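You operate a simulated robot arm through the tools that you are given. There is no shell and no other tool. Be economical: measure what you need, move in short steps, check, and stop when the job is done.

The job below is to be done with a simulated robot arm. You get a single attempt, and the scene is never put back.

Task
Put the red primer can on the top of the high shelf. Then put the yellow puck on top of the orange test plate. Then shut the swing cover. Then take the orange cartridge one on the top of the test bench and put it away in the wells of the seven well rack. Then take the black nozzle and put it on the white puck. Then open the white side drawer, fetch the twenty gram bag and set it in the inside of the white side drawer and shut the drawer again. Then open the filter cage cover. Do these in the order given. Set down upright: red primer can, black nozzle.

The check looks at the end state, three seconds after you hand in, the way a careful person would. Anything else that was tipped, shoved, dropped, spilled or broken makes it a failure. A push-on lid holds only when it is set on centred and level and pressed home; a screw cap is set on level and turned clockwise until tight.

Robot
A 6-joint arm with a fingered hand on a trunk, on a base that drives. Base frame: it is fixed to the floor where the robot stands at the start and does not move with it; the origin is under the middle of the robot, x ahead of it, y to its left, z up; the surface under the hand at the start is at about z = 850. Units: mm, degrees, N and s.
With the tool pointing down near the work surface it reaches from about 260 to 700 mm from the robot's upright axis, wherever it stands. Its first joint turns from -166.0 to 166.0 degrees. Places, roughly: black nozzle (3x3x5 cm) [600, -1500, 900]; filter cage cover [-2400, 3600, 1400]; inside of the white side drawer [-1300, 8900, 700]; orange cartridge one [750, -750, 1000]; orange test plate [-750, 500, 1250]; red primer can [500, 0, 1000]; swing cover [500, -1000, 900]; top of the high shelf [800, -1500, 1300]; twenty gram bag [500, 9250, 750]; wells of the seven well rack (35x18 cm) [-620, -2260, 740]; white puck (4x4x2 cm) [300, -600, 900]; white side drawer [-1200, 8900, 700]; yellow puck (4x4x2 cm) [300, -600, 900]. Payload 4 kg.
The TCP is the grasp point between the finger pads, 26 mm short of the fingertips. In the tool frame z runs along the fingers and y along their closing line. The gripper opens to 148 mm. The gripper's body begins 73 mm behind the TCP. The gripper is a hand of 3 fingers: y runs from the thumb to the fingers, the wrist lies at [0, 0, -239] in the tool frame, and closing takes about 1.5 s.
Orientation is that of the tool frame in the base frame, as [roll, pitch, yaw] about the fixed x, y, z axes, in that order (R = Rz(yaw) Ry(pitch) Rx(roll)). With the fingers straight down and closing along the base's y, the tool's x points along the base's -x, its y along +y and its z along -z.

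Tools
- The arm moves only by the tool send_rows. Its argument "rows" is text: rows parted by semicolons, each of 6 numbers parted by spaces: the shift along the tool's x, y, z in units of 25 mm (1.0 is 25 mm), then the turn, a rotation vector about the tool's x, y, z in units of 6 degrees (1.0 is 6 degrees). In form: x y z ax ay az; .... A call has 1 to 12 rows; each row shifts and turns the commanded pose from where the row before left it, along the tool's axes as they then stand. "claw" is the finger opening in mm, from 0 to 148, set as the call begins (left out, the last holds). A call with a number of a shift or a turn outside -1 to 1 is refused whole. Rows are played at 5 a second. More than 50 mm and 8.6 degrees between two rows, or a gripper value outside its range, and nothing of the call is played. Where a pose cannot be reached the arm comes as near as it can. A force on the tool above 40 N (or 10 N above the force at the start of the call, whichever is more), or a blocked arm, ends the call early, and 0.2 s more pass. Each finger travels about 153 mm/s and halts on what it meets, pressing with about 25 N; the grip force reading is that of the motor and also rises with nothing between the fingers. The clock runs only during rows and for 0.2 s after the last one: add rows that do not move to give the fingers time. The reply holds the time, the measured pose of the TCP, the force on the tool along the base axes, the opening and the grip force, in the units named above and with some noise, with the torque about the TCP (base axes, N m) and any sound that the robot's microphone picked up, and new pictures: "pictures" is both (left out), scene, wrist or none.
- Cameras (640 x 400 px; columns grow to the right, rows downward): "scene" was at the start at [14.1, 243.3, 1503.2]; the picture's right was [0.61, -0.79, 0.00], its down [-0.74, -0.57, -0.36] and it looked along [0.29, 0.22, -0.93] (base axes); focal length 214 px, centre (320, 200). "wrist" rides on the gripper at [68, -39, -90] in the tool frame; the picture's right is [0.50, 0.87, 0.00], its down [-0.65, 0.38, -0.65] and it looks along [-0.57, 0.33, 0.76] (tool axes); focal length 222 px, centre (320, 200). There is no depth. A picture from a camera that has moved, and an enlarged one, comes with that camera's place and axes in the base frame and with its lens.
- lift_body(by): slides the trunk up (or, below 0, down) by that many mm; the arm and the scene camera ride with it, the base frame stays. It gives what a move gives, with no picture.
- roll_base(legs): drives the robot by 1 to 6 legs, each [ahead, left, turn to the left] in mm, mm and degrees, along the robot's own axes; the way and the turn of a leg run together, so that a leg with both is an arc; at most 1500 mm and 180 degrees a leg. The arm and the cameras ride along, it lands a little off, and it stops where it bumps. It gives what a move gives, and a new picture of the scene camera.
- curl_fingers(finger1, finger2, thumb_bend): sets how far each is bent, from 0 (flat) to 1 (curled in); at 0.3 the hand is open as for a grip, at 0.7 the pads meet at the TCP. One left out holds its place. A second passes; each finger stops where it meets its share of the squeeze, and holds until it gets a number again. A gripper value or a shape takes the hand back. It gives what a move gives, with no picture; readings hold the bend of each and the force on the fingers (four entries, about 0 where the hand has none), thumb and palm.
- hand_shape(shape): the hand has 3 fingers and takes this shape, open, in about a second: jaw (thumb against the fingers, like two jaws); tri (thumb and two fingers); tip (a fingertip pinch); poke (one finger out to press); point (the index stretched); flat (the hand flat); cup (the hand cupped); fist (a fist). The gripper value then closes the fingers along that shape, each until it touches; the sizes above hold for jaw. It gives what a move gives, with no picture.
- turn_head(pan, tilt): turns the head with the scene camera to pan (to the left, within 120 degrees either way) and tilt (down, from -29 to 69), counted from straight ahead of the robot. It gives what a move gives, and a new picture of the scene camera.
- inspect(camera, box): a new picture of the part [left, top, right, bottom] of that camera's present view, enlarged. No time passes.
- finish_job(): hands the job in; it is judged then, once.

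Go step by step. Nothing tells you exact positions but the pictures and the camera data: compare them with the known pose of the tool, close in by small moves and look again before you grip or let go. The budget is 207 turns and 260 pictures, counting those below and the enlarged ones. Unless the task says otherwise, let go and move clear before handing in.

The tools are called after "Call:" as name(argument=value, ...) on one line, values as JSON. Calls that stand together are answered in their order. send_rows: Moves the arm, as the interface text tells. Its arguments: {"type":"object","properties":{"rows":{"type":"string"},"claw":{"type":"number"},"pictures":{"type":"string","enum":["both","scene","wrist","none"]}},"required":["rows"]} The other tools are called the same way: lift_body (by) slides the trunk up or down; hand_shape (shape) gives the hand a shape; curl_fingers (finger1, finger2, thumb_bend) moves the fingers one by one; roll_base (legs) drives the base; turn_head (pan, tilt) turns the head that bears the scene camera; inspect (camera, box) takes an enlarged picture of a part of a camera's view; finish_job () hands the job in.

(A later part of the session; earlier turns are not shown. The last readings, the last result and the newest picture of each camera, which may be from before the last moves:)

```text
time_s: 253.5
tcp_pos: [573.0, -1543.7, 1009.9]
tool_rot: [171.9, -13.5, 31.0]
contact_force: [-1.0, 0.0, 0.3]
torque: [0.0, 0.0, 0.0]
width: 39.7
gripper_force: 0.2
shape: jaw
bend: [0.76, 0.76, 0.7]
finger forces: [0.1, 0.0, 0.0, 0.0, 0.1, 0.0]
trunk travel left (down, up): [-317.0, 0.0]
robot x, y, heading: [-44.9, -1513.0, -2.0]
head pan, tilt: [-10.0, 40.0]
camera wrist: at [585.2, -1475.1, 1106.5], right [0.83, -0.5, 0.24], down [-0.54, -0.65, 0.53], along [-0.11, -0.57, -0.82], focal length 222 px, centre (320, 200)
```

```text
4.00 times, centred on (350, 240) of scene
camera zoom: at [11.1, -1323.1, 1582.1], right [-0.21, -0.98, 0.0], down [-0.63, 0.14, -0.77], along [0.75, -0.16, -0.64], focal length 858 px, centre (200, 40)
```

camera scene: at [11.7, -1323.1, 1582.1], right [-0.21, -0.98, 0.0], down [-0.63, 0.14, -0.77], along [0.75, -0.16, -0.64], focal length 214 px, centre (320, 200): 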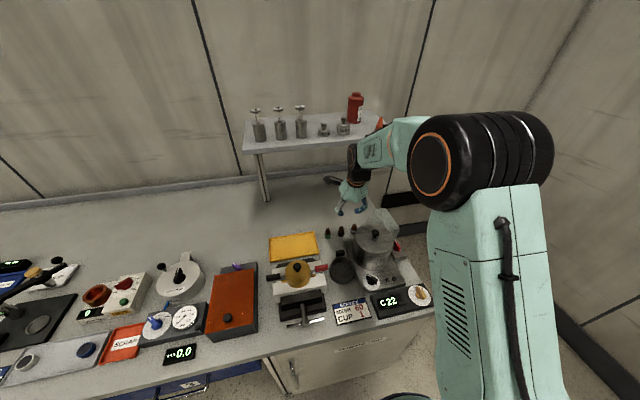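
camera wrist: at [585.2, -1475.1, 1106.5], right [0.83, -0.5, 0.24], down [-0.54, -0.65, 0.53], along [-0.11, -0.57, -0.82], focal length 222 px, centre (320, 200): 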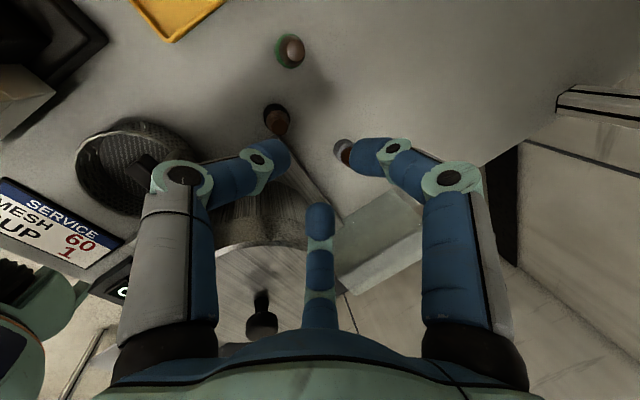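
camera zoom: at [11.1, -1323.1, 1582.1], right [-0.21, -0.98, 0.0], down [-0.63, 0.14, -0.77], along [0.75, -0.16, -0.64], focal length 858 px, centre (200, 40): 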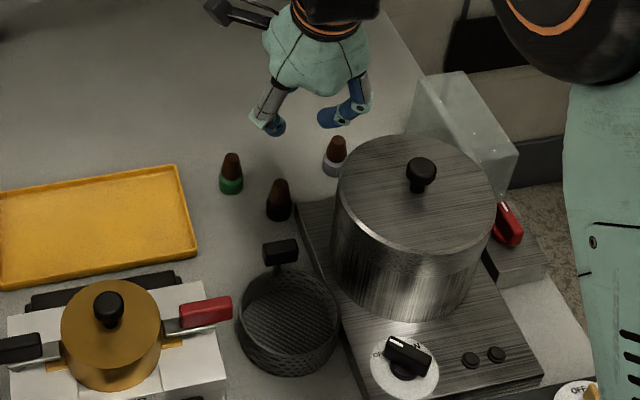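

By luck it still stands upright, now at about (567,-1527). It is far enough from the shelf for a vertical grip on its cone. I rise, straighten the hand and turn it so fingers and camera miss the kettle.

Call:
send_rows(rows="0 0 -1 0 0 0;0 0 -1 0 0 0;0 0 0 0.43 -0.75 0;0 0 0 0.43 -0.75 0;0 0 0 0.43 -0.75 0;0 0 0 0 0 -1;0 0 0 0 0 -1;0 0 0 0 0 -1;0 0 0 0 0 -1;0 0 0 0 0 -1;0 0 0 0 0 -1;0 0 0 0 0 -1", claw=40, pictures="none")

Call:
send_rows(rows="0 0 0 0 0 -1;0 0 0 0 0 -1;0 0 0 0 0 -0.85;0 0 0 0 0 0", pictures="wrist")

Call:
inspect(camera="scene", box=[310, 215, 390, 275])

```text
time_s: 256.1
tcp_pos: [559.8, -1542.9, 1060.7]
tool_rot: [179.8, 0.2, 72.1]
contact_force: [-0.1, -0.5, 0.9]
torque: [0.02, -0.01, 0.01]
width: 39.3
gripper_force: 0.1
shape: jaw
bend: [0.76, 0.76, 0.7]
finger forces: [0.0, 0.0, 0.0, 0.1, 0.1, 0.0]
trunk travel left (down, up): [-317.0, 0.0]
robot x, y, heading: [-43.2, -1518.9, -2.4]
head pan, tilt: [-10.0, 40.0]
```

```text
time_s: 257.1
tcp_pos: [561.0, -1542.6, 1060.7]
tool_rot: [179.8, 0.2, 89.2]
contact_force: [0.8, -0.3, 0.7]
torque: [0.01, 0.01, 0.02]
width: 39.6
gripper_force: 0.1
shape: jaw
bend: [0.76, 0.76, 0.7]
finger forces: [0.0, 0.0, 0.1, 0.1, 0.1, 0.1]
trunk travel left (down, up): [-317.0, 0.0]
robot x, y, heading: [-41.2, -1515.0, -2.3]
head pan, tilt: [-10.0, 40.0]
camera wrist: at [521.2, -1474.1, 1148.2], right [0.87, 0.49, 0.0], down [0.37, -0.66, 0.66], along [0.32, -0.57, -0.75], focal length 222 px, centre (320, 200)
```

wrist: 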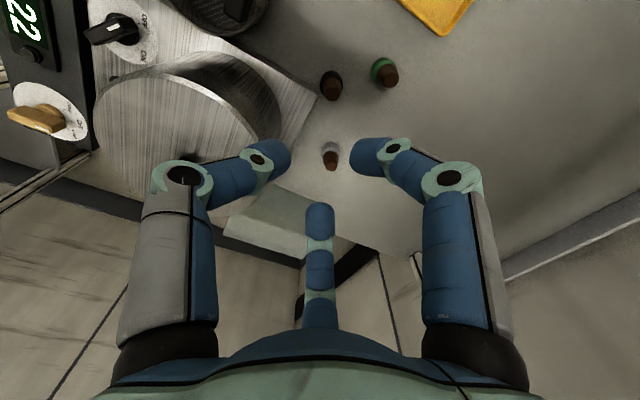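

```text
6.67 times, centred on (350, 245) of scene
camera zoom: at [11.7, -1323.1, 1582.1], right [-0.21, -0.98, 0.0], down [-0.63, 0.14, -0.77], along [0.75, -0.16, -0.64], focal length 1430 px, centre (120, -100)
```

zoom: 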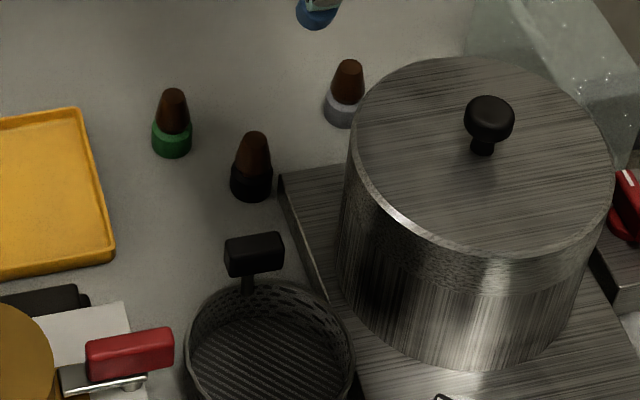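

The nozzle stands at (566,-1526). I move over it and descend to z≈950 for a check.

Call:
send_rows(rows="0.66 0.19 0 0 0 0;0 0 1 0 0 0;0 0 1 0 0 0;0 0 1 0 0 0;0 0 1 0 0 0;0 0 0.4 0 0 0;0 0 0 0 0 0", pictures="wrist")

Call:
inspect(camera="scene", box=[300, 195, 400, 275])

```text
time_s: 258.7
tcp_pos: [564.8, -1528.9, 950.7]
tool_rot: [179.7, 0.2, 89.1]
contact_force: [0.0, 0.1, 0.2]
torque: [0.02, 0.0, -0.01]
width: 39.9
gripper_force: 0.0
shape: jaw
bend: [0.76, 0.76, 0.7]
finger forces: [0.0, 0.1, 0.0, 0.0, 0.0, 0.1]
trunk travel left (down, up): [-317.0, 0.0]
robot x, y, heading: [-44.6, -1511.7, -2.1]
head pan, tilt: [-10.0, 40.0]
camera wrist: at [525.8, -1459.8, 1038.5], right [0.87, 0.49, 0.0], down [0.37, -0.66, 0.66], along [0.32, -0.57, -0.75], focal length 222 px, centre (320, 200)
```

wrist: 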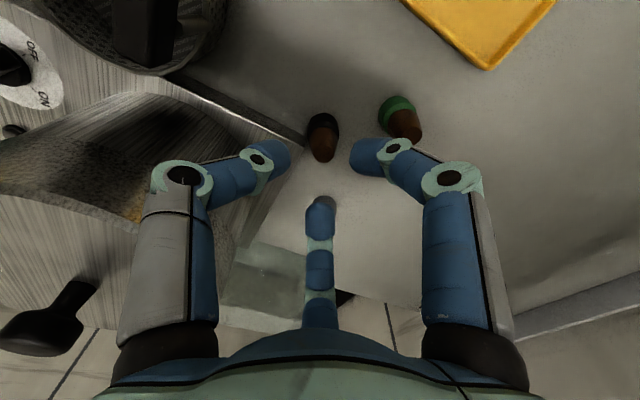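

```text
5.00 times, centred on (350, 235) of scene
camera zoom: at [11.7, -1323.1, 1582.2], right [-0.21, -0.98, 0.0], down [-0.63, 0.14, -0.77], along [0.75, -0.16, -0.64], focal length 1072 px, centre (170, 25)
```

zoom: 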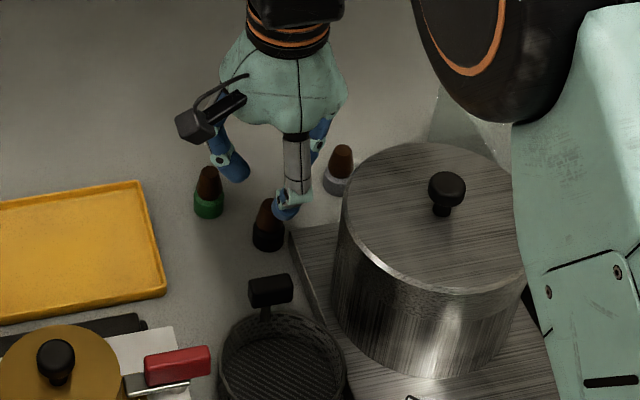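

Well centred. I turn 8° to split the clearance between the green nozzle and the kettle, and go down to z≈910.

Call:
send_rows(rows="0.08 0.05 0 0 0 -0.65;0 0 0 0 0 -0.65;0 0 0.6 0 0 0;0 0 0.6 0 0 0;0 0 0.4 0 0 0;0 0 0 0 0 0", pictures="wrist")

Call:
inspect(camera="scene", box=[300, 195, 400, 275])

```text
time_s: 260.1
tcp_pos: [566.4, -1525.2, 910.4]
tool_rot: [179.8, 0.3, 97.1]
contact_force: [-0.5, -0.5, -0.2]
torque: [0.0, -0.04, -0.01]
width: 39.5
gripper_force: 0.0
shape: jaw
bend: [0.76, 0.76, 0.7]
finger forces: [0.0, 0.0, 0.0, 0.0, 0.0, 0.0]
trunk travel left (down, up): [-317.0, 0.0]
robot x, y, heading: [-47.7, -1517.2, -2.3]
head pan, tilt: [-10.0, 40.0]
camera wrist: at [518.1, -1462.2, 998.8], right [0.8, 0.6, 0.0], down [0.45, -0.6, 0.66], along [0.39, -0.53, -0.75], focal length 222 px, centre (320, 200)
```

wrist: 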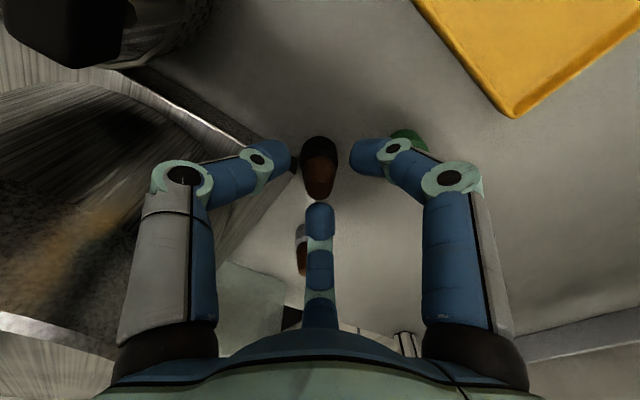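

```text
5.00 times, centred on (350, 235) of scene
camera zoom: at [11.6, -1323.1, 1582.1], right [-0.21, -0.98, 0.0], down [-0.63, 0.14, -0.77], along [0.75, -0.16, -0.64], focal length 1072 px, centre (170, 25)
```

zoom: 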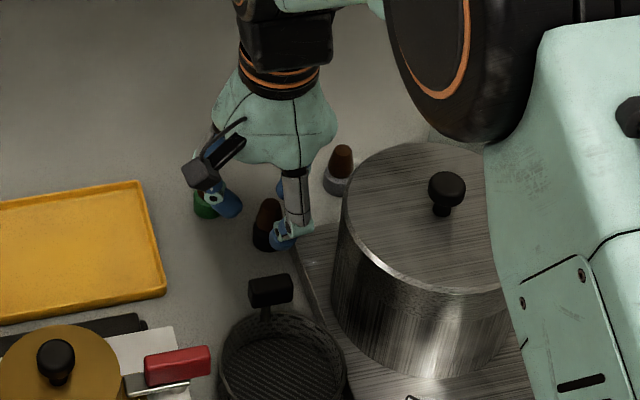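

Clear all round. Down 13 mm more, then close gently.

Call:
send_rows(rows="0 0 0.3 0 0 0;0 0 0.3 0 0 0;0 0 0 0 0 0", pictures="none")

Call:
send_rows(rows="0 0 0 0 0 0;0 0 0 0 0 0;0 0 0 0 0 0;0 0 0 0 0 0;0 0 0 0 0 0;0 0 0 0 0 0", claw=5, pictures="wrist")

Call:
inspect(camera="scene", box=[300, 195, 400, 275])

```text
time_s: 260.9
tcp_pos: [566.4, -1524.1, 896.2]
tool_rot: [179.8, 0.2, 96.8]
contact_force: [0.2, -0.6, -1.5]
torque: [0.01, -0.03, 0.0]
width: 40.0
gripper_force: 0.1
shape: jaw
bend: [0.76, 0.76, 0.7]
finger forces: [0.1, 0.0, 0.0, 0.0, 0.0, 0.1]
trunk travel left (down, up): [-317.0, 0.0]
robot x, y, heading: [-49.1, -1515.3, -2.5]
head pan, tilt: [-10.0, 40.0]
```

```text
time_s: 262.3
tcp_pos: [566.3, -1525.5, 896.6]
tool_rot: [179.8, 0.2, 96.9]
contact_force: [-0.7, -0.2, -0.3]
torque: [0.02, 0.01, 0.0]
width: 10.1
gripper_force: 25.1
shape: jaw
bend: [0.72, 0.72, 0.7]
finger forces: [21.6, 22.1, 0.0, 0.0, 22.3, 0.0]
trunk travel left (down, up): [-317.0, 0.0]
robot x, y, heading: [-43.9, -1516.9, -2.4]
head pan, tilt: [-10.0, 40.0]
camera wrist: at [518.7, -1462.5, 983.5], right [0.8, 0.6, 0.0], down [0.45, -0.6, 0.66], along [0.39, -0.53, -0.75], focal length 222 px, centre (320, 200)
```

wrist: 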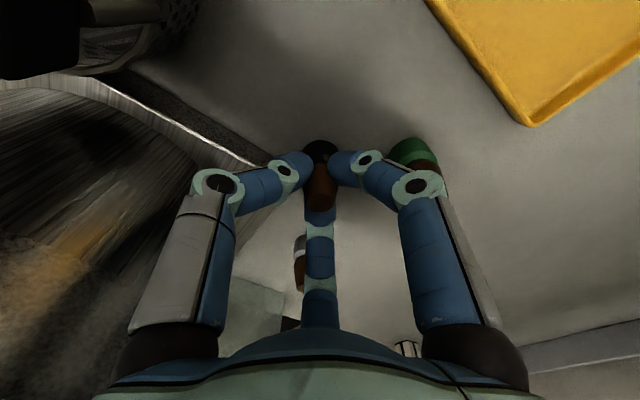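

```text
5.00 times, centred on (350, 235) of scene
camera zoom: at [11.7, -1323.1, 1582.1], right [-0.21, -0.98, 0.0], down [-0.63, 0.14, -0.77], along [0.75, -0.16, -0.64], focal length 1072 px, centre (170, 25)
```

zoom: 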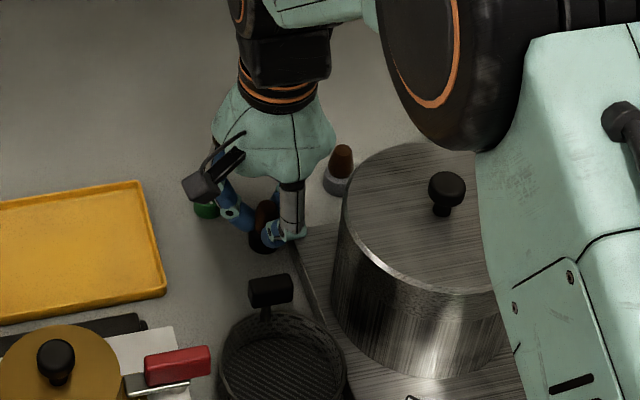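

Gripped evenly on the cone. I lift slowly and check it stays.

Call:
send_rows(rows="0 0 -0.3 0 0 0;0 0 -0.5 0 0 0;0 0 -1 0 0 0;0 0 -1 0 0 0;0 0 -1 0 0 0;0 0 -1 0 0 0;0 0 0 0 0 0", pictures="wrist")

Call:
inspect(camera="scene", box=[300, 175, 400, 255])

```text
time_s: 263.9
tcp_pos: [565.7, -1525.2, 1017.4]
tool_rot: [179.8, 0.2, 96.9]
contact_force: [0.9, 1.1, -0.8]
torque: [-0.01, -0.01, -0.01]
width: 10.6
gripper_force: 24.7
shape: jaw
bend: [0.72, 0.72, 0.7]
finger forces: [21.6, 22.0, 0.0, 0.1, 22.3, 0.0]
trunk travel left (down, up): [-317.0, 0.0]
robot x, y, heading: [-49.1, -1515.1, -2.3]
head pan, tilt: [-10.0, 40.0]
camera wrist: at [518.3, -1462.5, 1106.4], right [0.8, 0.6, 0.0], down [0.45, -0.6, 0.66], along [0.39, -0.53, -0.75], focal length 222 px, centre (320, 200)
```

wrist: 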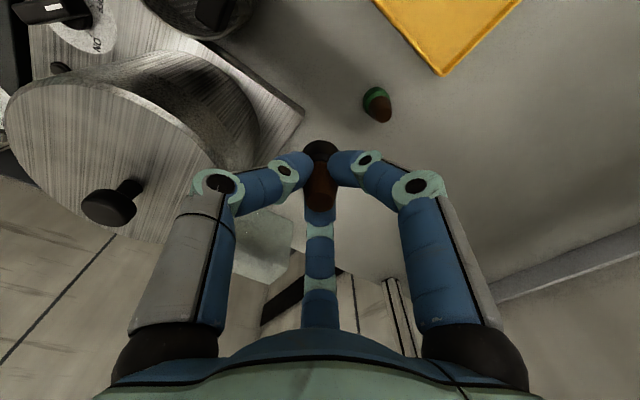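

```text
5.00 times, centred on (350, 215) of scene
camera zoom: at [11.9, -1323.1, 1582.1], right [-0.21, -0.98, 0.0], down [-0.63, 0.14, -0.77], along [0.75, -0.16, -0.64], focal length 1072 px, centre (170, 125)
```

zoom: 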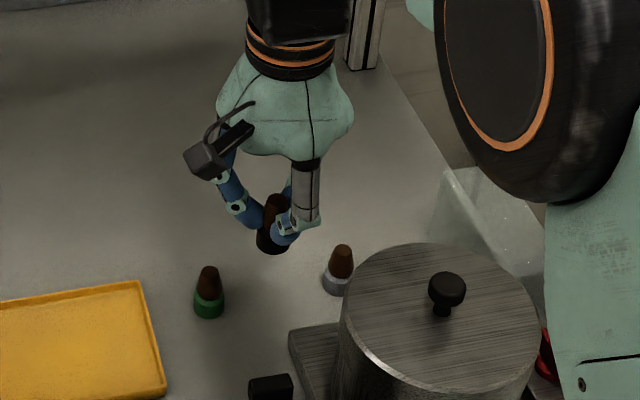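

The nozzle is held upright and its neighbours are untouched. I raise and retract it, then drive left to the white puck.

Call:
send_rows(rows="0 0 -1 0 0 0;0.1 -0.95 -0.9 0 0 0;0.1 -0.95 -0.9 0 0 0;0.1 -0.95 -0.9 0 0 0;0.1 -0.95 -0.9 0 0 0;0.1 -0.95 -0.9 0 0 0;0.1 -0.95 -0.9 0 0 0;0.1 -0.95 -0.9 0 0 0;0.1 -0.95 -0.9 0 0 0;0.1 -0.95 -0.9 0 0 0", pictures="none")

Call:
roll_base(legs=[[0, 915, 2.3]])

Call:
turn_head(pan=-20, tilt=65)

```text
time_s: 266.1
tcp_pos: [346.8, -1526.3, 1240.1]
tool_rot: [179.8, 0.1, 96.8]
contact_force: [0.8, 0.0, -0.1]
torque: [-0.01, 0.02, -0.04]
width: 10.5
gripper_force: 24.9
shape: jaw
bend: [0.72, 0.72, 0.7]
finger forces: [21.7, 22.2, 0.1, 0.0, 22.2, 0.1]
trunk travel left (down, up): [-317.0, 0.0]
robot x, y, heading: [-50.8, -1521.0, -2.6]
head pan, tilt: [-10.0, 40.0]
```

```text
time_s: 274.2
tcp_pos: [359.0, -617.6, 1240.6]
tool_rot: [179.8, 0.2, 100.3]
contact_force: [0.5, 0.6, -0.7]
torque: [0.03, -0.01, -0.04]
width: 10.3
gripper_force: 25.2
shape: jaw
bend: [0.72, 0.72, 0.7]
finger forces: [21.6, 22.2, 0.1, 0.0, 22.2, 0.0]
trunk travel left (down, up): [-317.0, 0.0]
robot x, y, heading: [-34.5, -633.0, 1.3]
head pan, tilt: [-10.0, 40.0]
camera scene: at [9.8, -434.6, 1582.1], right [-0.15, -0.99, 0.0], down [-0.64, 0.1, -0.77], along [0.76, -0.12, -0.64], focal length 214 px, centre (320, 200)
```

scene: 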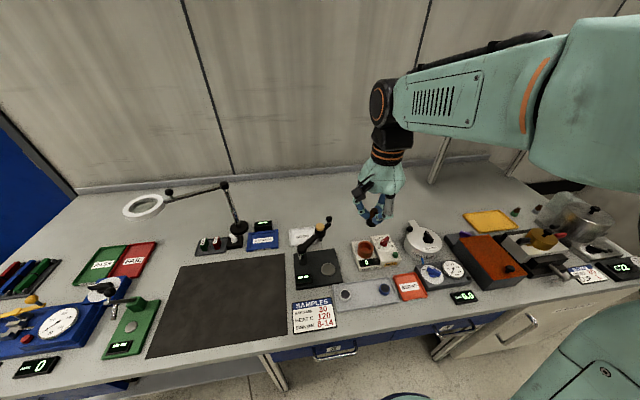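

```text
time_s: 275.1
tcp_pos: [359.3, -617.8, 1240.8]
tool_rot: [179.9, 0.2, 100.2]
contact_force: [-0.2, -0.4, 0.0]
torque: [0.01, 0.03, 0.0]
width: 10.6
gripper_force: 25.0
shape: jaw
bend: [0.72, 0.72, 0.7]
finger forces: [21.6, 22.2, 0.0, 0.1, 22.1, 0.1]
trunk travel left (down, up): [-317.0, 0.0]
robot x, y, heading: [-33.5, -628.5, 1.0]
head pan, tilt: [-20.0, 65.0]
camera scene: at [-16.8, -441.2, 1549.9], right [-0.32, -0.95, 0.0], down [-0.86, 0.29, -0.42], along [0.4, -0.14, -0.91], focal length 214 px, centre (320, 200)
```

scene: 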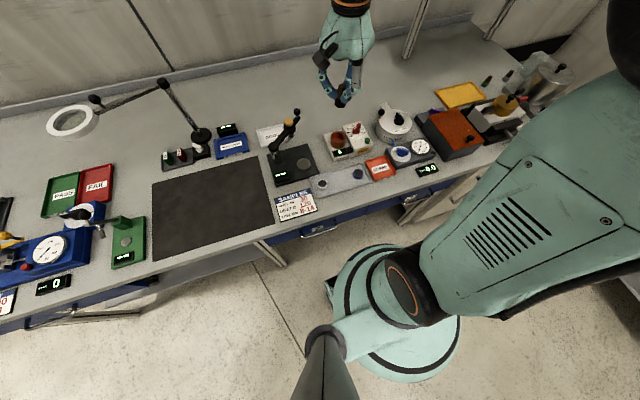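

I bring the nozzle over the white puck (≈(340,-574)) and down to about 40 mm above it.

Call:
send_rows(rows="0.94 -0.22 0 0 0 0;0.93 -0.22 0 0 0 0;0 0 1 0 0 0;0 0 1 0 0 0;0 0 1 0 0 0;0 0 1 0 0 0;0 0 1 0 0 0;0 0 1 0 0 0;0 0 1 0 0 0;0 0 1 0 0 0;0 0 1 0 0 0;0 0 1 0 0 0", pictures="wrist")

Call:
inspect(camera="scene", box=[280, 110, 400, 210])

Call:
inspect(camera="wrist", box=[270, 50, 390, 150])

```text
time_s: 277.7
tcp_pos: [341.4, -574.2, 987.8]
tool_rot: [179.8, 0.2, 100.3]
contact_force: [0.2, -0.3, -0.1]
torque: [-0.01, 0.01, 0.0]
width: 10.0
gripper_force: 25.5
shape: jaw
bend: [0.72, 0.72, 0.7]
finger forces: [21.8, 22.0, 0.0, 0.0, 22.1, 0.0]
trunk travel left (down, up): [-317.0, 0.0]
robot x, y, heading: [-37.2, -629.8, 1.1]
head pan, tilt: [-20.0, 65.0]
camera wrist: at [288.9, -514.2, 1076.4], right [0.76, 0.65, 0.0], down [0.49, -0.57, 0.66], along [0.42, -0.5, -0.75], focal length 222 px, centre (320, 200)
```

wrist: 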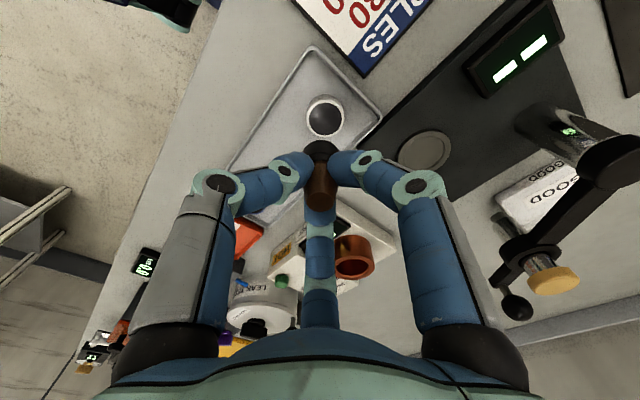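

```text
4.00 times, centred on (340, 160) of scene
camera zoom: at [-16.1, -441.1, 1549.8], right [-0.32, -0.95, 0.0], down [-0.86, 0.29, -0.42], along [0.4, -0.14, -0.91], focal length 858 px, centre (240, 360)
```

zoom: 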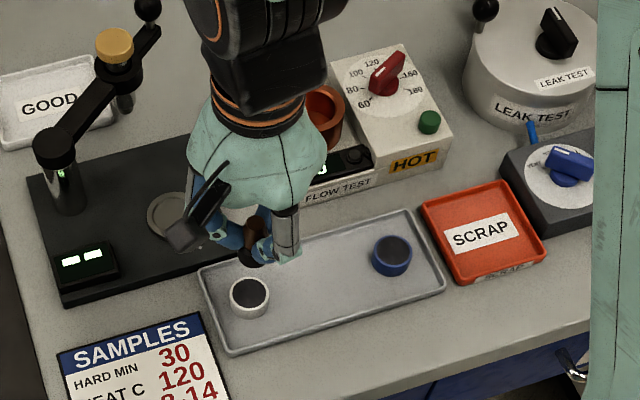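

```text
4.00 times, centred on (330, 100) of wrist
camera zoom: at [288.9, -514.2, 1076.4], right [0.76, 0.65, 0.0], down [0.49, -0.57, 0.66], along [0.42, -0.5, -0.75], focal length 888 px, centre (280, 600)
```

zoom: 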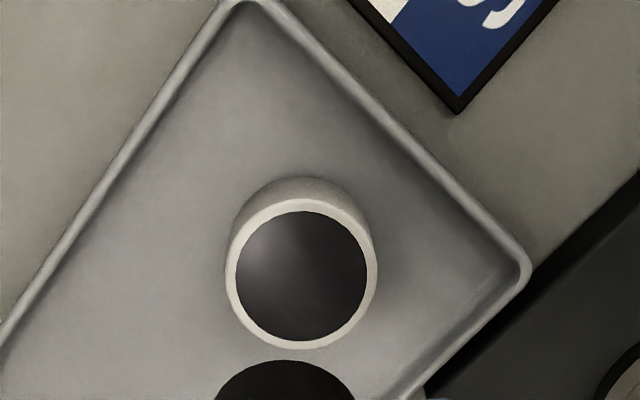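

The nozzle is nearly over the puck; I nudge it (+2,+2) and lower to some 10 mm above for a fine comparison.

Call:
send_rows(rows="0.06 0.09 0 0 0 0;0 0 0.8 0 0 0;0 0 0.8 0 0 0;0 0 0.7 0 0 0;0 0 0 0 0 0", pictures="none")

Call:
inspect(camera="wrist", box=[270, 80, 370, 160])

Call:
inspect(camera="scene", box=[310, 150, 370, 200])

```text
time_s: 278.9
tcp_pos: [343.8, -575.3, 932.4]
tool_rot: [179.8, 0.3, 100.4]
contact_force: [0.9, -0.4, -0.8]
torque: [-0.03, 0.03, 0.0]
width: 10.2
gripper_force: 25.3
shape: jaw
bend: [0.72, 0.72, 0.7]
finger forces: [21.6, 22.0, 0.1, 0.0, 22.0, 0.1]
trunk travel left (down, up): [-317.0, 0.0]
robot x, y, heading: [-37.6, -630.1, 1.3]
head pan, tilt: [-20.0, 65.0]
```

```text
5.00 times, centred on (320, 120) of wrist
camera zoom: at [292.4, -515.2, 1021.0], right [0.76, 0.65, 0.0], down [0.49, -0.57, 0.66], along [0.43, -0.5, -0.75], focal length 1111 px, centre (320, 600)
```

zoom: 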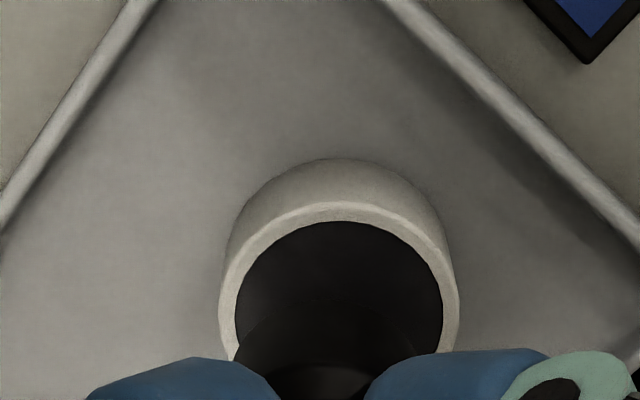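

```text
8.00 times, centred on (340, 175) of scene
camera zoom: at [-17.1, -441.2, 1549.8], right [-0.32, -0.95, 0.0], down [-0.86, 0.29, -0.42], along [0.4, -0.14, -0.91], focal length 1716 px, centre (160, 400)
```

zoom: 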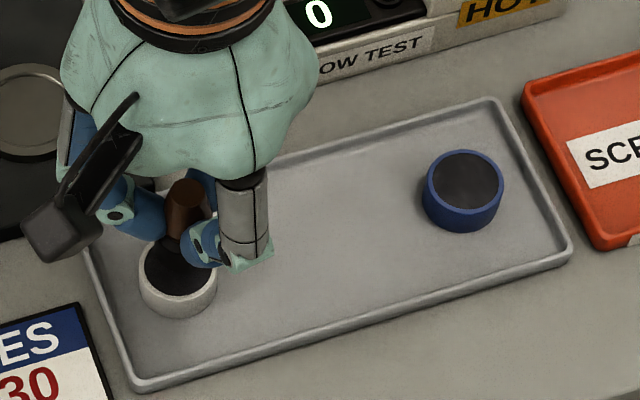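

The puck's middle is about 3 mm further to +y. I correct and lower 11 mm.

Call:
send_rows(rows="0.12 0 0 0 0 0;0 0 0.2 0 0 0;0 0 0.16 0 0 0;0 0 0.08 0 0 0;0 0 0 0 0 0", pictures="none")

Call:
inspect(camera="wrist", box=[270, 90, 370, 170])

Call:
inspect(camera="scene", box=[310, 150, 370, 200])

```text
time_s: 280.1
tcp_pos: [344.5, -569.6, 921.5]
tool_rot: [179.7, 0.2, 100.3]
contact_force: [0.2, -0.4, 0.4]
torque: [-0.03, 0.0, 0.0]
width: 10.6
gripper_force: 25.4
shape: jaw
bend: [0.72, 0.72, 0.7]
finger forces: [21.8, 22.1, 0.0, 0.0, 22.2, 0.1]
trunk travel left (down, up): [-317.0, 0.0]
robot x, y, heading: [-33.8, -629.2, 1.3]
head pan, tilt: [-20.0, 65.0]
```

```text
5.00 times, centred on (320, 130) of wrist
camera zoom: at [291.9, -509.9, 1009.9], right [0.76, 0.65, 0.0], down [0.49, -0.57, 0.66], along [0.43, -0.5, -0.75], focal length 1111 px, centre (320, 550)
```

zoom: 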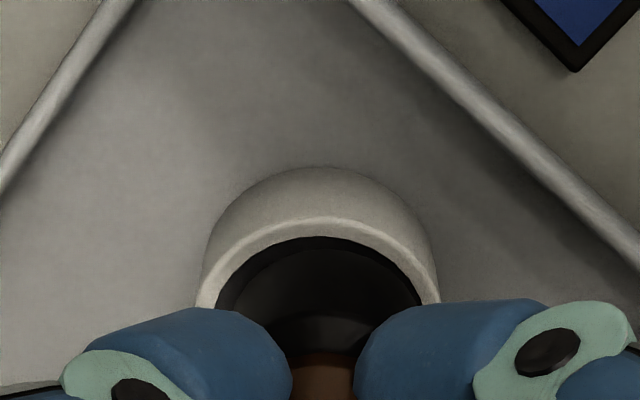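

```text
8.00 times, centred on (340, 175) of scene
camera zoom: at [-16.8, -441.2, 1549.8], right [-0.32, -0.95, 0.0], down [-0.86, 0.29, -0.42], along [0.4, -0.14, -0.91], focal length 1716 px, centre (160, 400)
```

zoom: 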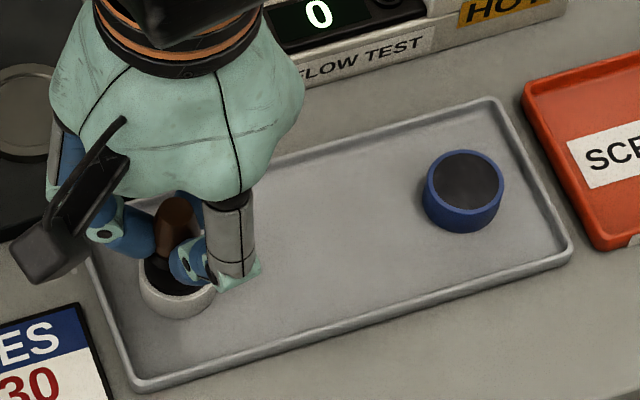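

It is centred. I lower in 1.5 mm steps.

Call:
send_rows(rows="0 0 0.06 0 0 0;0 0 0.06 0 0 0;0 0 0.06 0 0 0;0 0 0 0 0 0", pictures="none")

```text
time_s: 281.1
tcp_pos: [342.6, -569.9, 916.7]
tool_rot: [179.9, 0.2, 100.4]
contact_force: [0.8, 0.7, 5.0]
torque: [-0.01, 0.0, 0.01]
width: 10.7
gripper_force: 24.7
shape: jaw
bend: [0.72, 0.72, 0.7]
finger forces: [23.0, 23.5, 0.0, 0.1, 23.6, 0.0]
trunk travel left (down, up): [-317.0, 0.0]
robot x, y, heading: [-36.1, -629.9, 1.1]
head pan, tilt: [-20.0, 65.0]
```

Contact at 5 N. I open slightly and rise.

Call:
send_rows(rows="0 0 0 0 0 0;0 0 0 0 0 0;0 0 0 0 0 0;0 0 0 0 0 0;0 0 -0.5 0 0 0;0 0 -1 0 0 0;0 0 -1 0 0 0;0 0 -1 0 0 0;0 0 -1 0 0 0;0 0 -1 0 0 0", claw=40, pictures="wrist")

Call:
inspect(camera="scene", box=[310, 150, 370, 200])

```text
time_s: 283.3
tcp_pos: [340.7, -570.0, 1055.2]
tool_rot: [179.8, 0.2, 100.4]
contact_force: [0.4, 0.4, -0.6]
torque: [-0.03, 0.02, 0.01]
width: 39.9
gripper_force: 0.0
shape: jaw
bend: [0.76, 0.76, 0.7]
finger forces: [0.0, 0.0, 0.1, 0.1, 0.0, 0.0]
trunk travel left (down, up): [-317.0, 0.0]
robot x, y, heading: [-34.2, -630.4, 1.1]
head pan, tilt: [-20.0, 65.0]
camera wrist: at [289.9, -510.9, 1143.0], right [0.76, 0.65, 0.0], down [0.49, -0.57, 0.66], along [0.43, -0.5, -0.75], focal length 222 px, centre (320, 200)
```

wrist: 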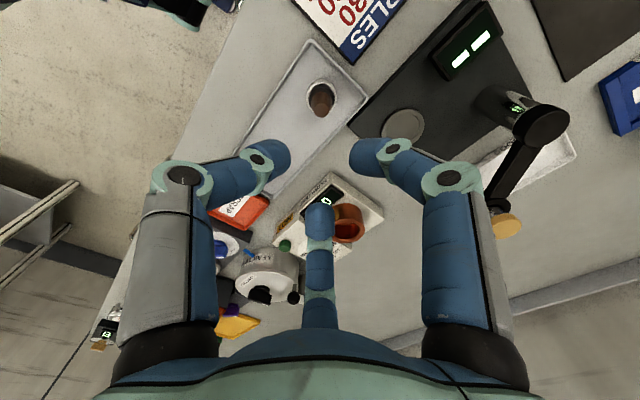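

```text
8.00 times, centred on (340, 175) of scene
camera zoom: at [-17.3, -441.3, 1549.8], right [-0.32, -0.95, 0.0], down [-0.86, 0.29, -0.42], along [0.4, -0.14, -0.91], focal length 1716 px, centre (160, 400)
```

zoom: 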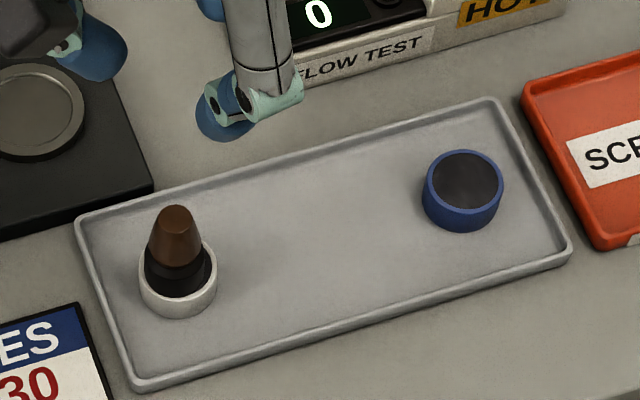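

The nozzle stands upright on the white puck. Next the drawer, far along +y. I raise the arm and drive out between rack and bench, looking ahead.

Call:
send_rows(rows="0 0 -1 0 0 0;0 0 -1 0 0 0;0 0 -1 0 0 0;0 0 -1 0 0 0;0 0 -1 0 0 0;0 0 -1 0 0 0;0 0 -1 0 0 0;0 0 -1 0 0 0;0 0 -1 0 0 0;0 0 -1 0 0 0", pictures="none")

Call:
roll_base(legs=[[-220, 0, 0], [0, 0, 88.8], [1450, 0, 0]])

Call:
turn_head(pan=0, tilt=10)

```text
time_s: 285.5
tcp_pos: [341.5, -568.6, 1304.7]
tool_rot: [179.9, 0.2, 100.2]
contact_force: [-0.3, -0.1, -0.1]
torque: [0.0, 0.0, -0.01]
width: 39.7
gripper_force: 0.1
shape: jaw
bend: [0.76, 0.76, 0.7]
finger forces: [0.0, 0.1, 0.1, 0.0, 0.0, 0.1]
trunk travel left (down, up): [-317.0, 0.0]
robot x, y, heading: [-35.8, -628.7, 1.2]
head pan, tilt: [-20.0, 65.0]
```

```text
time_s: 297.7
tcp_pos: [-276.3, 1204.3, 1304.8]
tool_rot: [179.9, 0.2, -171.2]
contact_force: [-1.1, -0.1, 0.9]
torque: [0.02, -0.03, -0.04]
width: 39.7
gripper_force: 0.0
shape: jaw
bend: [0.76, 0.76, 0.7]
finger forces: [0.0, 0.0, 0.1, 0.0, 0.0, 0.1]
trunk travel left (down, up): [-317.0, 0.0]
robot x, y, heading: [-225.6, 828.8, 89.5]
head pan, tilt: [-20.0, 65.0]
camera scene: at [-416.1, 851.6, 1549.8], right [0.94, -0.35, 0.0], down [-0.32, -0.85, -0.42], along [0.15, 0.4, -0.91], focal length 214 px, centre (320, 200)
```

scene: 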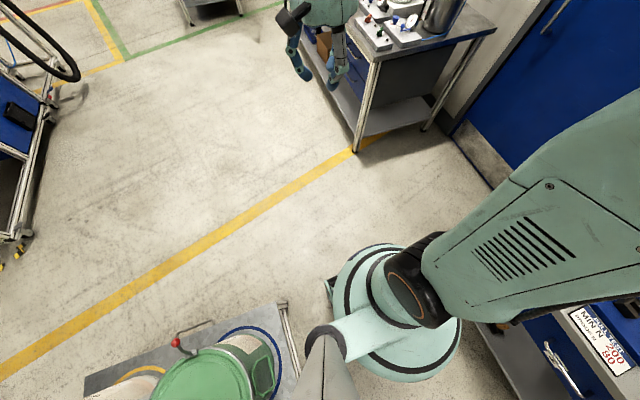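

```text
time_s: 299.0
tcp_pos: [-274.7, 1205.9, 1305.0]
tool_rot: [179.9, 0.2, -171.2]
contact_force: [-0.1, -0.9, -0.9]
torque: [0.01, -0.01, 0.0]
width: 39.7
gripper_force: 0.0
shape: jaw
bend: [0.76, 0.76, 0.7]
finger forces: [0.0, 0.1, 0.1, 0.0, 0.0, 0.0]
trunk travel left (down, up): [-317.0, 0.0]
robot x, y, heading: [-225.8, 823.9, 89.6]
head pan, tilt: [0.0, 10.0]
camera scene: at [-436.5, 887.7, 1629.8], right [1.0, -0.01, 0.0], down [0.0, -0.17, -0.98], along [0.01, 0.98, -0.17], focal length 214 px, centre (320, 200)
```

scene: 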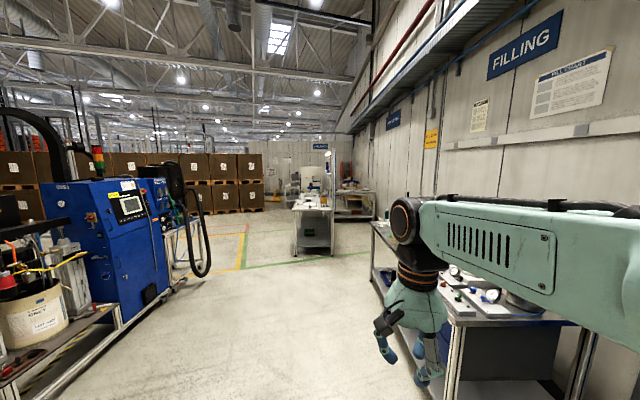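

A work table stands ahead at x −850…−170, y≈4600; the corridor to its left is open. I drive diagonally to about (-1300,3500).

Call:
roll_base(legs=[[1338, 537, 0], [1338, 537, 0]])

Call:
turn_head(pan=-15, tilt=10)

```text
time_s: 312.8
tcp_pos: [-1298.5, 3867.2, 1304.0]
tool_rot: [180.0, 0.1, -171.8]
contact_force: [-0.5, 0.4, 0.0]
torque: [0.03, 0.0, 0.01]
width: 39.9
gripper_force: 0.1
shape: jaw
bend: [0.76, 0.76, 0.7]
finger forces: [0.1, 0.1, 0.1, 0.1, 0.0, 0.1]
trunk travel left (down, up): [-317.0, 0.0]
robot x, y, heading: [-1254.5, 3492.1, 89.0]
head pan, tilt: [0.0, 10.0]
camera scene: at [-1462.5, 3552.0, 1629.8], right [1.0, -0.02, 0.0], down [0.0, -0.17, -0.98], along [0.02, 0.98, -0.17], focal length 214 px, centre (320, 200)
```

scene: 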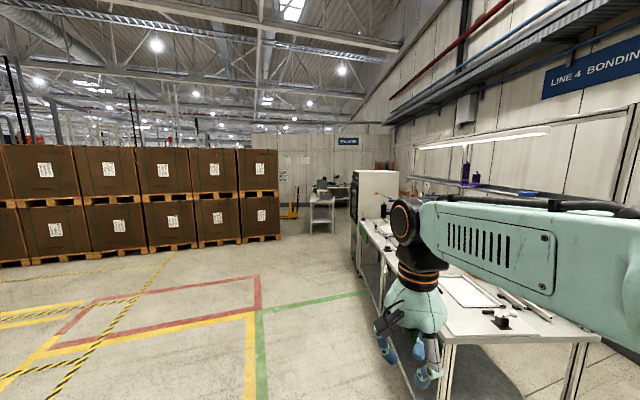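

```text
time_s: 313.6
tcp_pos: [-1298.5, 3869.3, 1305.1]
tool_rot: [179.9, 0.1, -171.6]
contact_force: [0.0, -0.6, 0.4]
torque: [-0.01, 0.02, 0.01]
width: 39.7
gripper_force: 0.0
shape: jaw
bend: [0.76, 0.76, 0.7]
finger forces: [0.1, 0.1, 0.1, 0.0, 0.0, 0.0]
trunk travel left (down, up): [-317.0, 0.0]
robot x, y, heading: [-1250.1, 3487.1, 89.0]
head pan, tilt: [-15.0, 10.0]
camera scene: at [-1438.5, 3548.3, 1629.8], right [0.96, -0.27, 0.0], down [-0.05, -0.17, -0.98], along [0.27, 0.95, -0.17], focal length 214 px, centre (320, 200)
```

scene: 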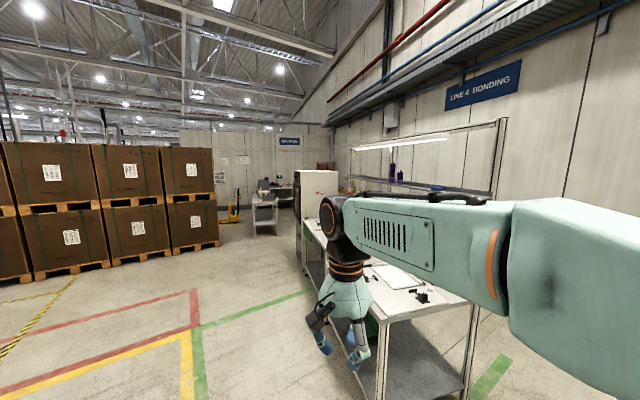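

The aisle straight ahead (x≈-1250) is open to y≈8400 where a small table stands. I drive on to y≈6900.

Call:
roll_base(legs=[[1450, 30, 1], [1450, 0, 0], [500, 0, 0]])

Call:
turn_head(pan=0, tilt=25)

Call:
turn_head(pan=-45, tilt=15)

```text
time_s: 330.1
tcp_pos: [-1427.3, 7252.1, 1304.3]
tool_rot: [179.9, 0.1, -169.1]
contact_force: [-1.3, -0.1, 0.7]
torque: [0.04, -0.03, 0.02]
width: 39.6
gripper_force: 0.0
shape: jaw
bend: [0.76, 0.76, 0.7]
finger forces: [0.0, 0.0, 0.0, 0.0, 0.0, 0.0]
trunk travel left (down, up): [-317.0, 0.0]
robot x, y, heading: [-1360.4, 6872.6, 91.8]
head pan, tilt: [-15.0, 10.0]
camera scene: at [-1552.8, 6926.3, 1629.7], right [0.97, -0.23, 0.0], down [-0.04, -0.17, -0.98], along [0.23, 0.96, -0.17], focal length 214 px, centre (320, 200)
```

scene: 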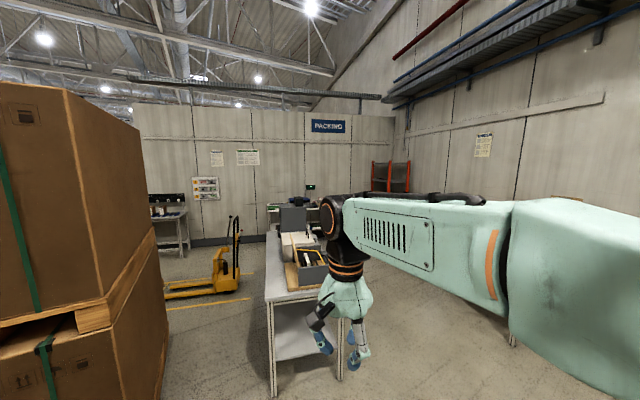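

```text
time_s: 330.8
tcp_pos: [-1427.8, 7251.1, 1304.9]
tool_rot: [179.7, 0.3, -169.1]
contact_force: [-0.4, 0.7, -0.3]
torque: [-0.02, 0.02, -0.01]
width: 39.8
gripper_force: 0.1
shape: jaw
bend: [0.76, 0.76, 0.7]
finger forces: [0.0, 0.1, 0.0, 0.0, 0.0, 0.0]
trunk travel left (down, up): [-317.0, 0.0]
robot x, y, heading: [-1365.5, 6875.4, 91.8]
head pan, tilt: [0.0, 25.0]
camera scene: at [-1576.8, 6927.7, 1605.5], right [1.0, 0.03, 0.0], down [0.01, -0.42, -0.91], along [-0.03, 0.91, -0.42], focal length 214 px, centre (320, 200)
```

scene: 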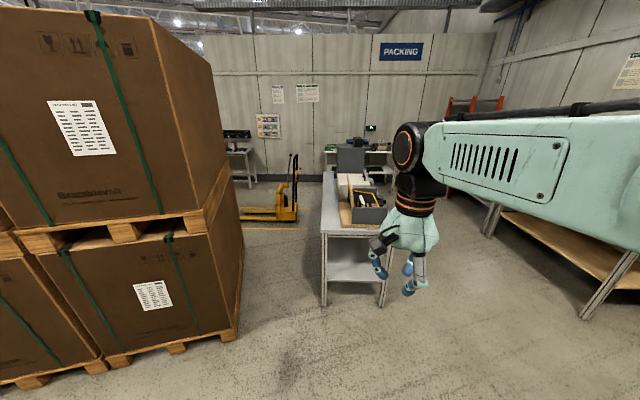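

```text
time_s: 331.9
tcp_pos: [-1427.7, 7251.5, 1303.9]
tool_rot: [179.8, 0.3, -169.1]
contact_force: [-0.2, 0.1, -0.7]
torque: [0.0, -0.02, -0.03]
width: 39.8
gripper_force: 0.1
shape: jaw
bend: [0.76, 0.76, 0.7]
finger forces: [0.1, 0.0, 0.1, 0.0, 0.0, 0.0]
trunk travel left (down, up): [-317.0, 0.0]
robot x, y, heading: [-1361.8, 6874.2, 91.5]
head pan, tilt: [-45.0, 15.0]
camera scene: at [-1510.2, 6903.7, 1621.7], right [0.73, -0.69, 0.0], down [-0.18, -0.19, -0.97], along [0.66, 0.7, -0.26], focal length 214 px, centre (320, 200)
```

scene: 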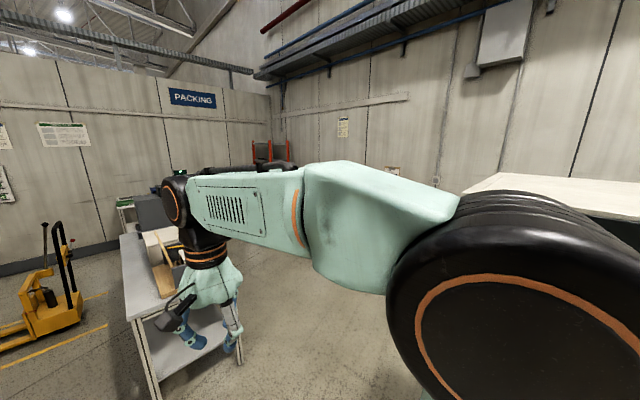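

The small table with the drawer spans x −1577…−1086 from y≈8240; the drawer should open on its right side (+x). I drive ahead a little and look to the right for free floor.

Call:
roll_base(legs=[[450, 0, -1.5]])

Call:
turn_head(pan=-30, tilt=35)

Call:
turn_head(pan=-110, tilt=35)

```text
time_s: 334.7
tcp_pos: [-1426.3, 7708.3, 1305.2]
tool_rot: [179.9, 0.2, -170.5]
contact_force: [-0.7, -0.3, -0.2]
torque: [-0.02, 0.02, 0.0]
width: 39.6
gripper_force: 0.0
shape: jaw
bend: [0.76, 0.76, 0.7]
finger forces: [0.0, 0.0, 0.0, 0.0, 0.0, 0.0]
trunk travel left (down, up): [-317.0, 0.0]
robot x, y, heading: [-1373.0, 7331.4, 90.4]
head pan, tilt: [-45.0, 15.0]
camera scene: at [-1516.9, 7361.3, 1621.6], right [0.71, -0.7, 0.0], down [-0.18, -0.18, -0.97], along [0.68, 0.69, -0.26], focal length 214 px, centre (320, 200)
```

scene: 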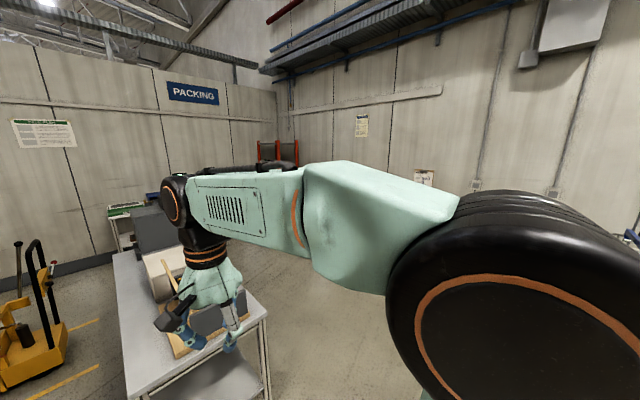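

```text
time_s: 335.5
tcp_pos: [-1426.6, 7706.2, 1305.5]
tool_rot: [179.8, 0.2, -170.5]
contact_force: [-0.6, 0.1, -0.3]
torque: [0.0, -0.01, 0.0]
width: 39.7
gripper_force: 0.1
shape: jaw
bend: [0.76, 0.76, 0.7]
finger forces: [0.0, 0.0, 0.1, 0.1, 0.0, 0.0]
trunk travel left (down, up): [-317.0, 0.0]
robot x, y, heading: [-1369.9, 7331.6, 90.4]
head pan, tilt: [-30.0, 35.0]
camera scene: at [-1538.9, 7371.1, 1589.8], right [0.87, -0.5, 0.0], down [-0.28, -0.5, -0.82], along [0.41, 0.71, -0.57], focal length 214 px, centre (320, 200)
```

scene: 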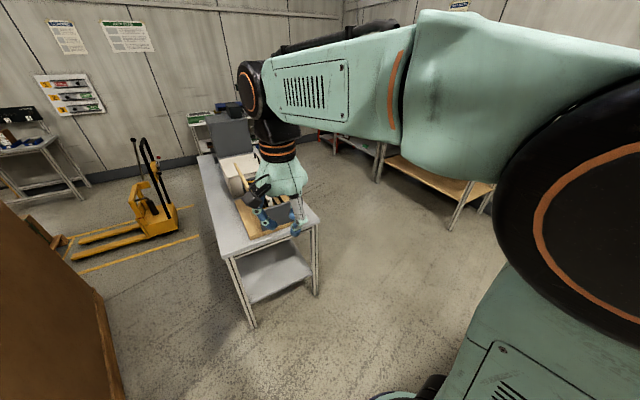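

```text
time_s: 337.0
tcp_pos: [-1425.3, 7707.2, 1303.9]
tool_rot: [179.8, 0.2, -170.5]
contact_force: [0.2, 0.0, -1.1]
torque: [-0.03, -0.01, -0.02]
width: 39.7
gripper_force: 0.0
shape: jaw
bend: [0.76, 0.76, 0.7]
finger forces: [0.0, 0.1, 0.0, 0.0, 0.0, 0.0]
trunk travel left (down, up): [-317.0, 0.0]
robot x, y, heading: [-1370.3, 7328.3, 90.3]
head pan, tilt: [-110.0, 35.0]
camera scene: at [-1499.8, 7265.1, 1589.7], right [-0.34, -0.94, 0.0], down [-0.54, 0.19, -0.82], along [0.77, -0.28, -0.57], focal length 214 px, centre (320, 200)
```

scene: 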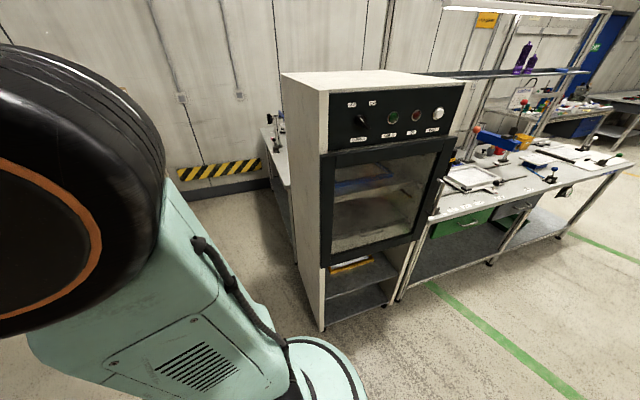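

Floor to the right of the small table is free. I drive right 750, ahead 1450, and turn left to face the table's right side.

Call:
roll_base(legs=[[0, -780, 0], [1480, 0, 0], [0, 0, 90]])

Call:
turn_head(pan=0, tilt=50)

```text
time_s: 355.3
tcp_pos: [-932.6, 8784.4, 1306.4]
tool_rot: [179.8, 0.2, -81.9]
contact_force: [-1.0, -0.4, -1.4]
torque: [-0.04, 0.0, -0.02]
width: 40.0
gripper_force: 0.0
shape: jaw
bend: [0.76, 0.76, 0.7]
finger forces: [0.0, 0.0, 0.0, 0.0, 0.1, 0.0]
trunk travel left (down, up): [-317.0, 0.0]
robot x, y, heading: [-553.6, 8830.4, 178.8]
head pan, tilt: [-110.0, 35.0]
camera scene: at [-494.7, 8702.5, 1589.7], right [0.93, -0.36, 0.0], down [-0.21, -0.54, -0.82], along [0.29, 0.76, -0.57], focal length 214 px, centre (320, 200)
```

scene: 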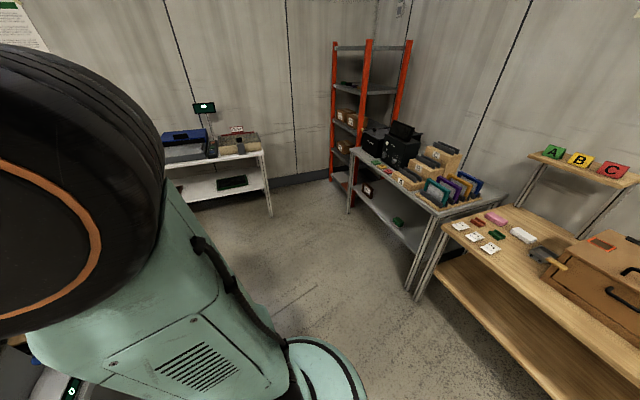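

```text
time_s: 357.2
tcp_pos: [-931.6, 8785.1, 1304.9]
tool_rot: [179.8, 0.2, -81.7]
contact_force: [0.6, -0.8, 0.2]
torque: [-0.02, 0.03, -0.03]
width: 39.8
gripper_force: 0.0
shape: jaw
bend: [0.76, 0.76, 0.7]
finger forces: [0.0, 0.1, 0.0, 0.0, 0.0, 0.1]
trunk travel left (down, up): [-317.0, 0.0]
robot x, y, heading: [-552.0, 8830.7, 178.8]
head pan, tilt: [0.0, 50.0]
camera scene: at [-603.4, 8621.8, 1568.0], right [0.02, 1.0, 0.0], down [0.77, -0.01, -0.64], along [-0.64, 0.01, -0.77], focal length 214 px, centre (320, 200)
```

scene: 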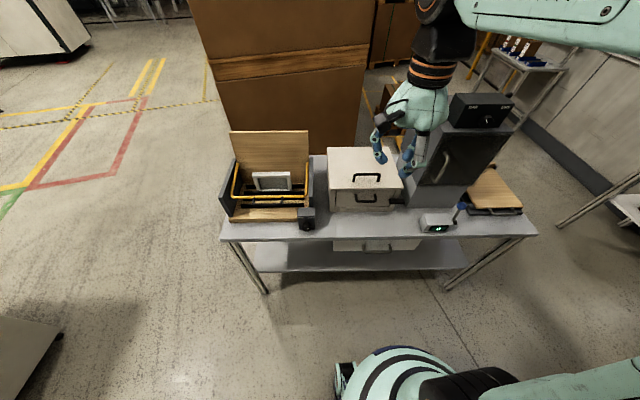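

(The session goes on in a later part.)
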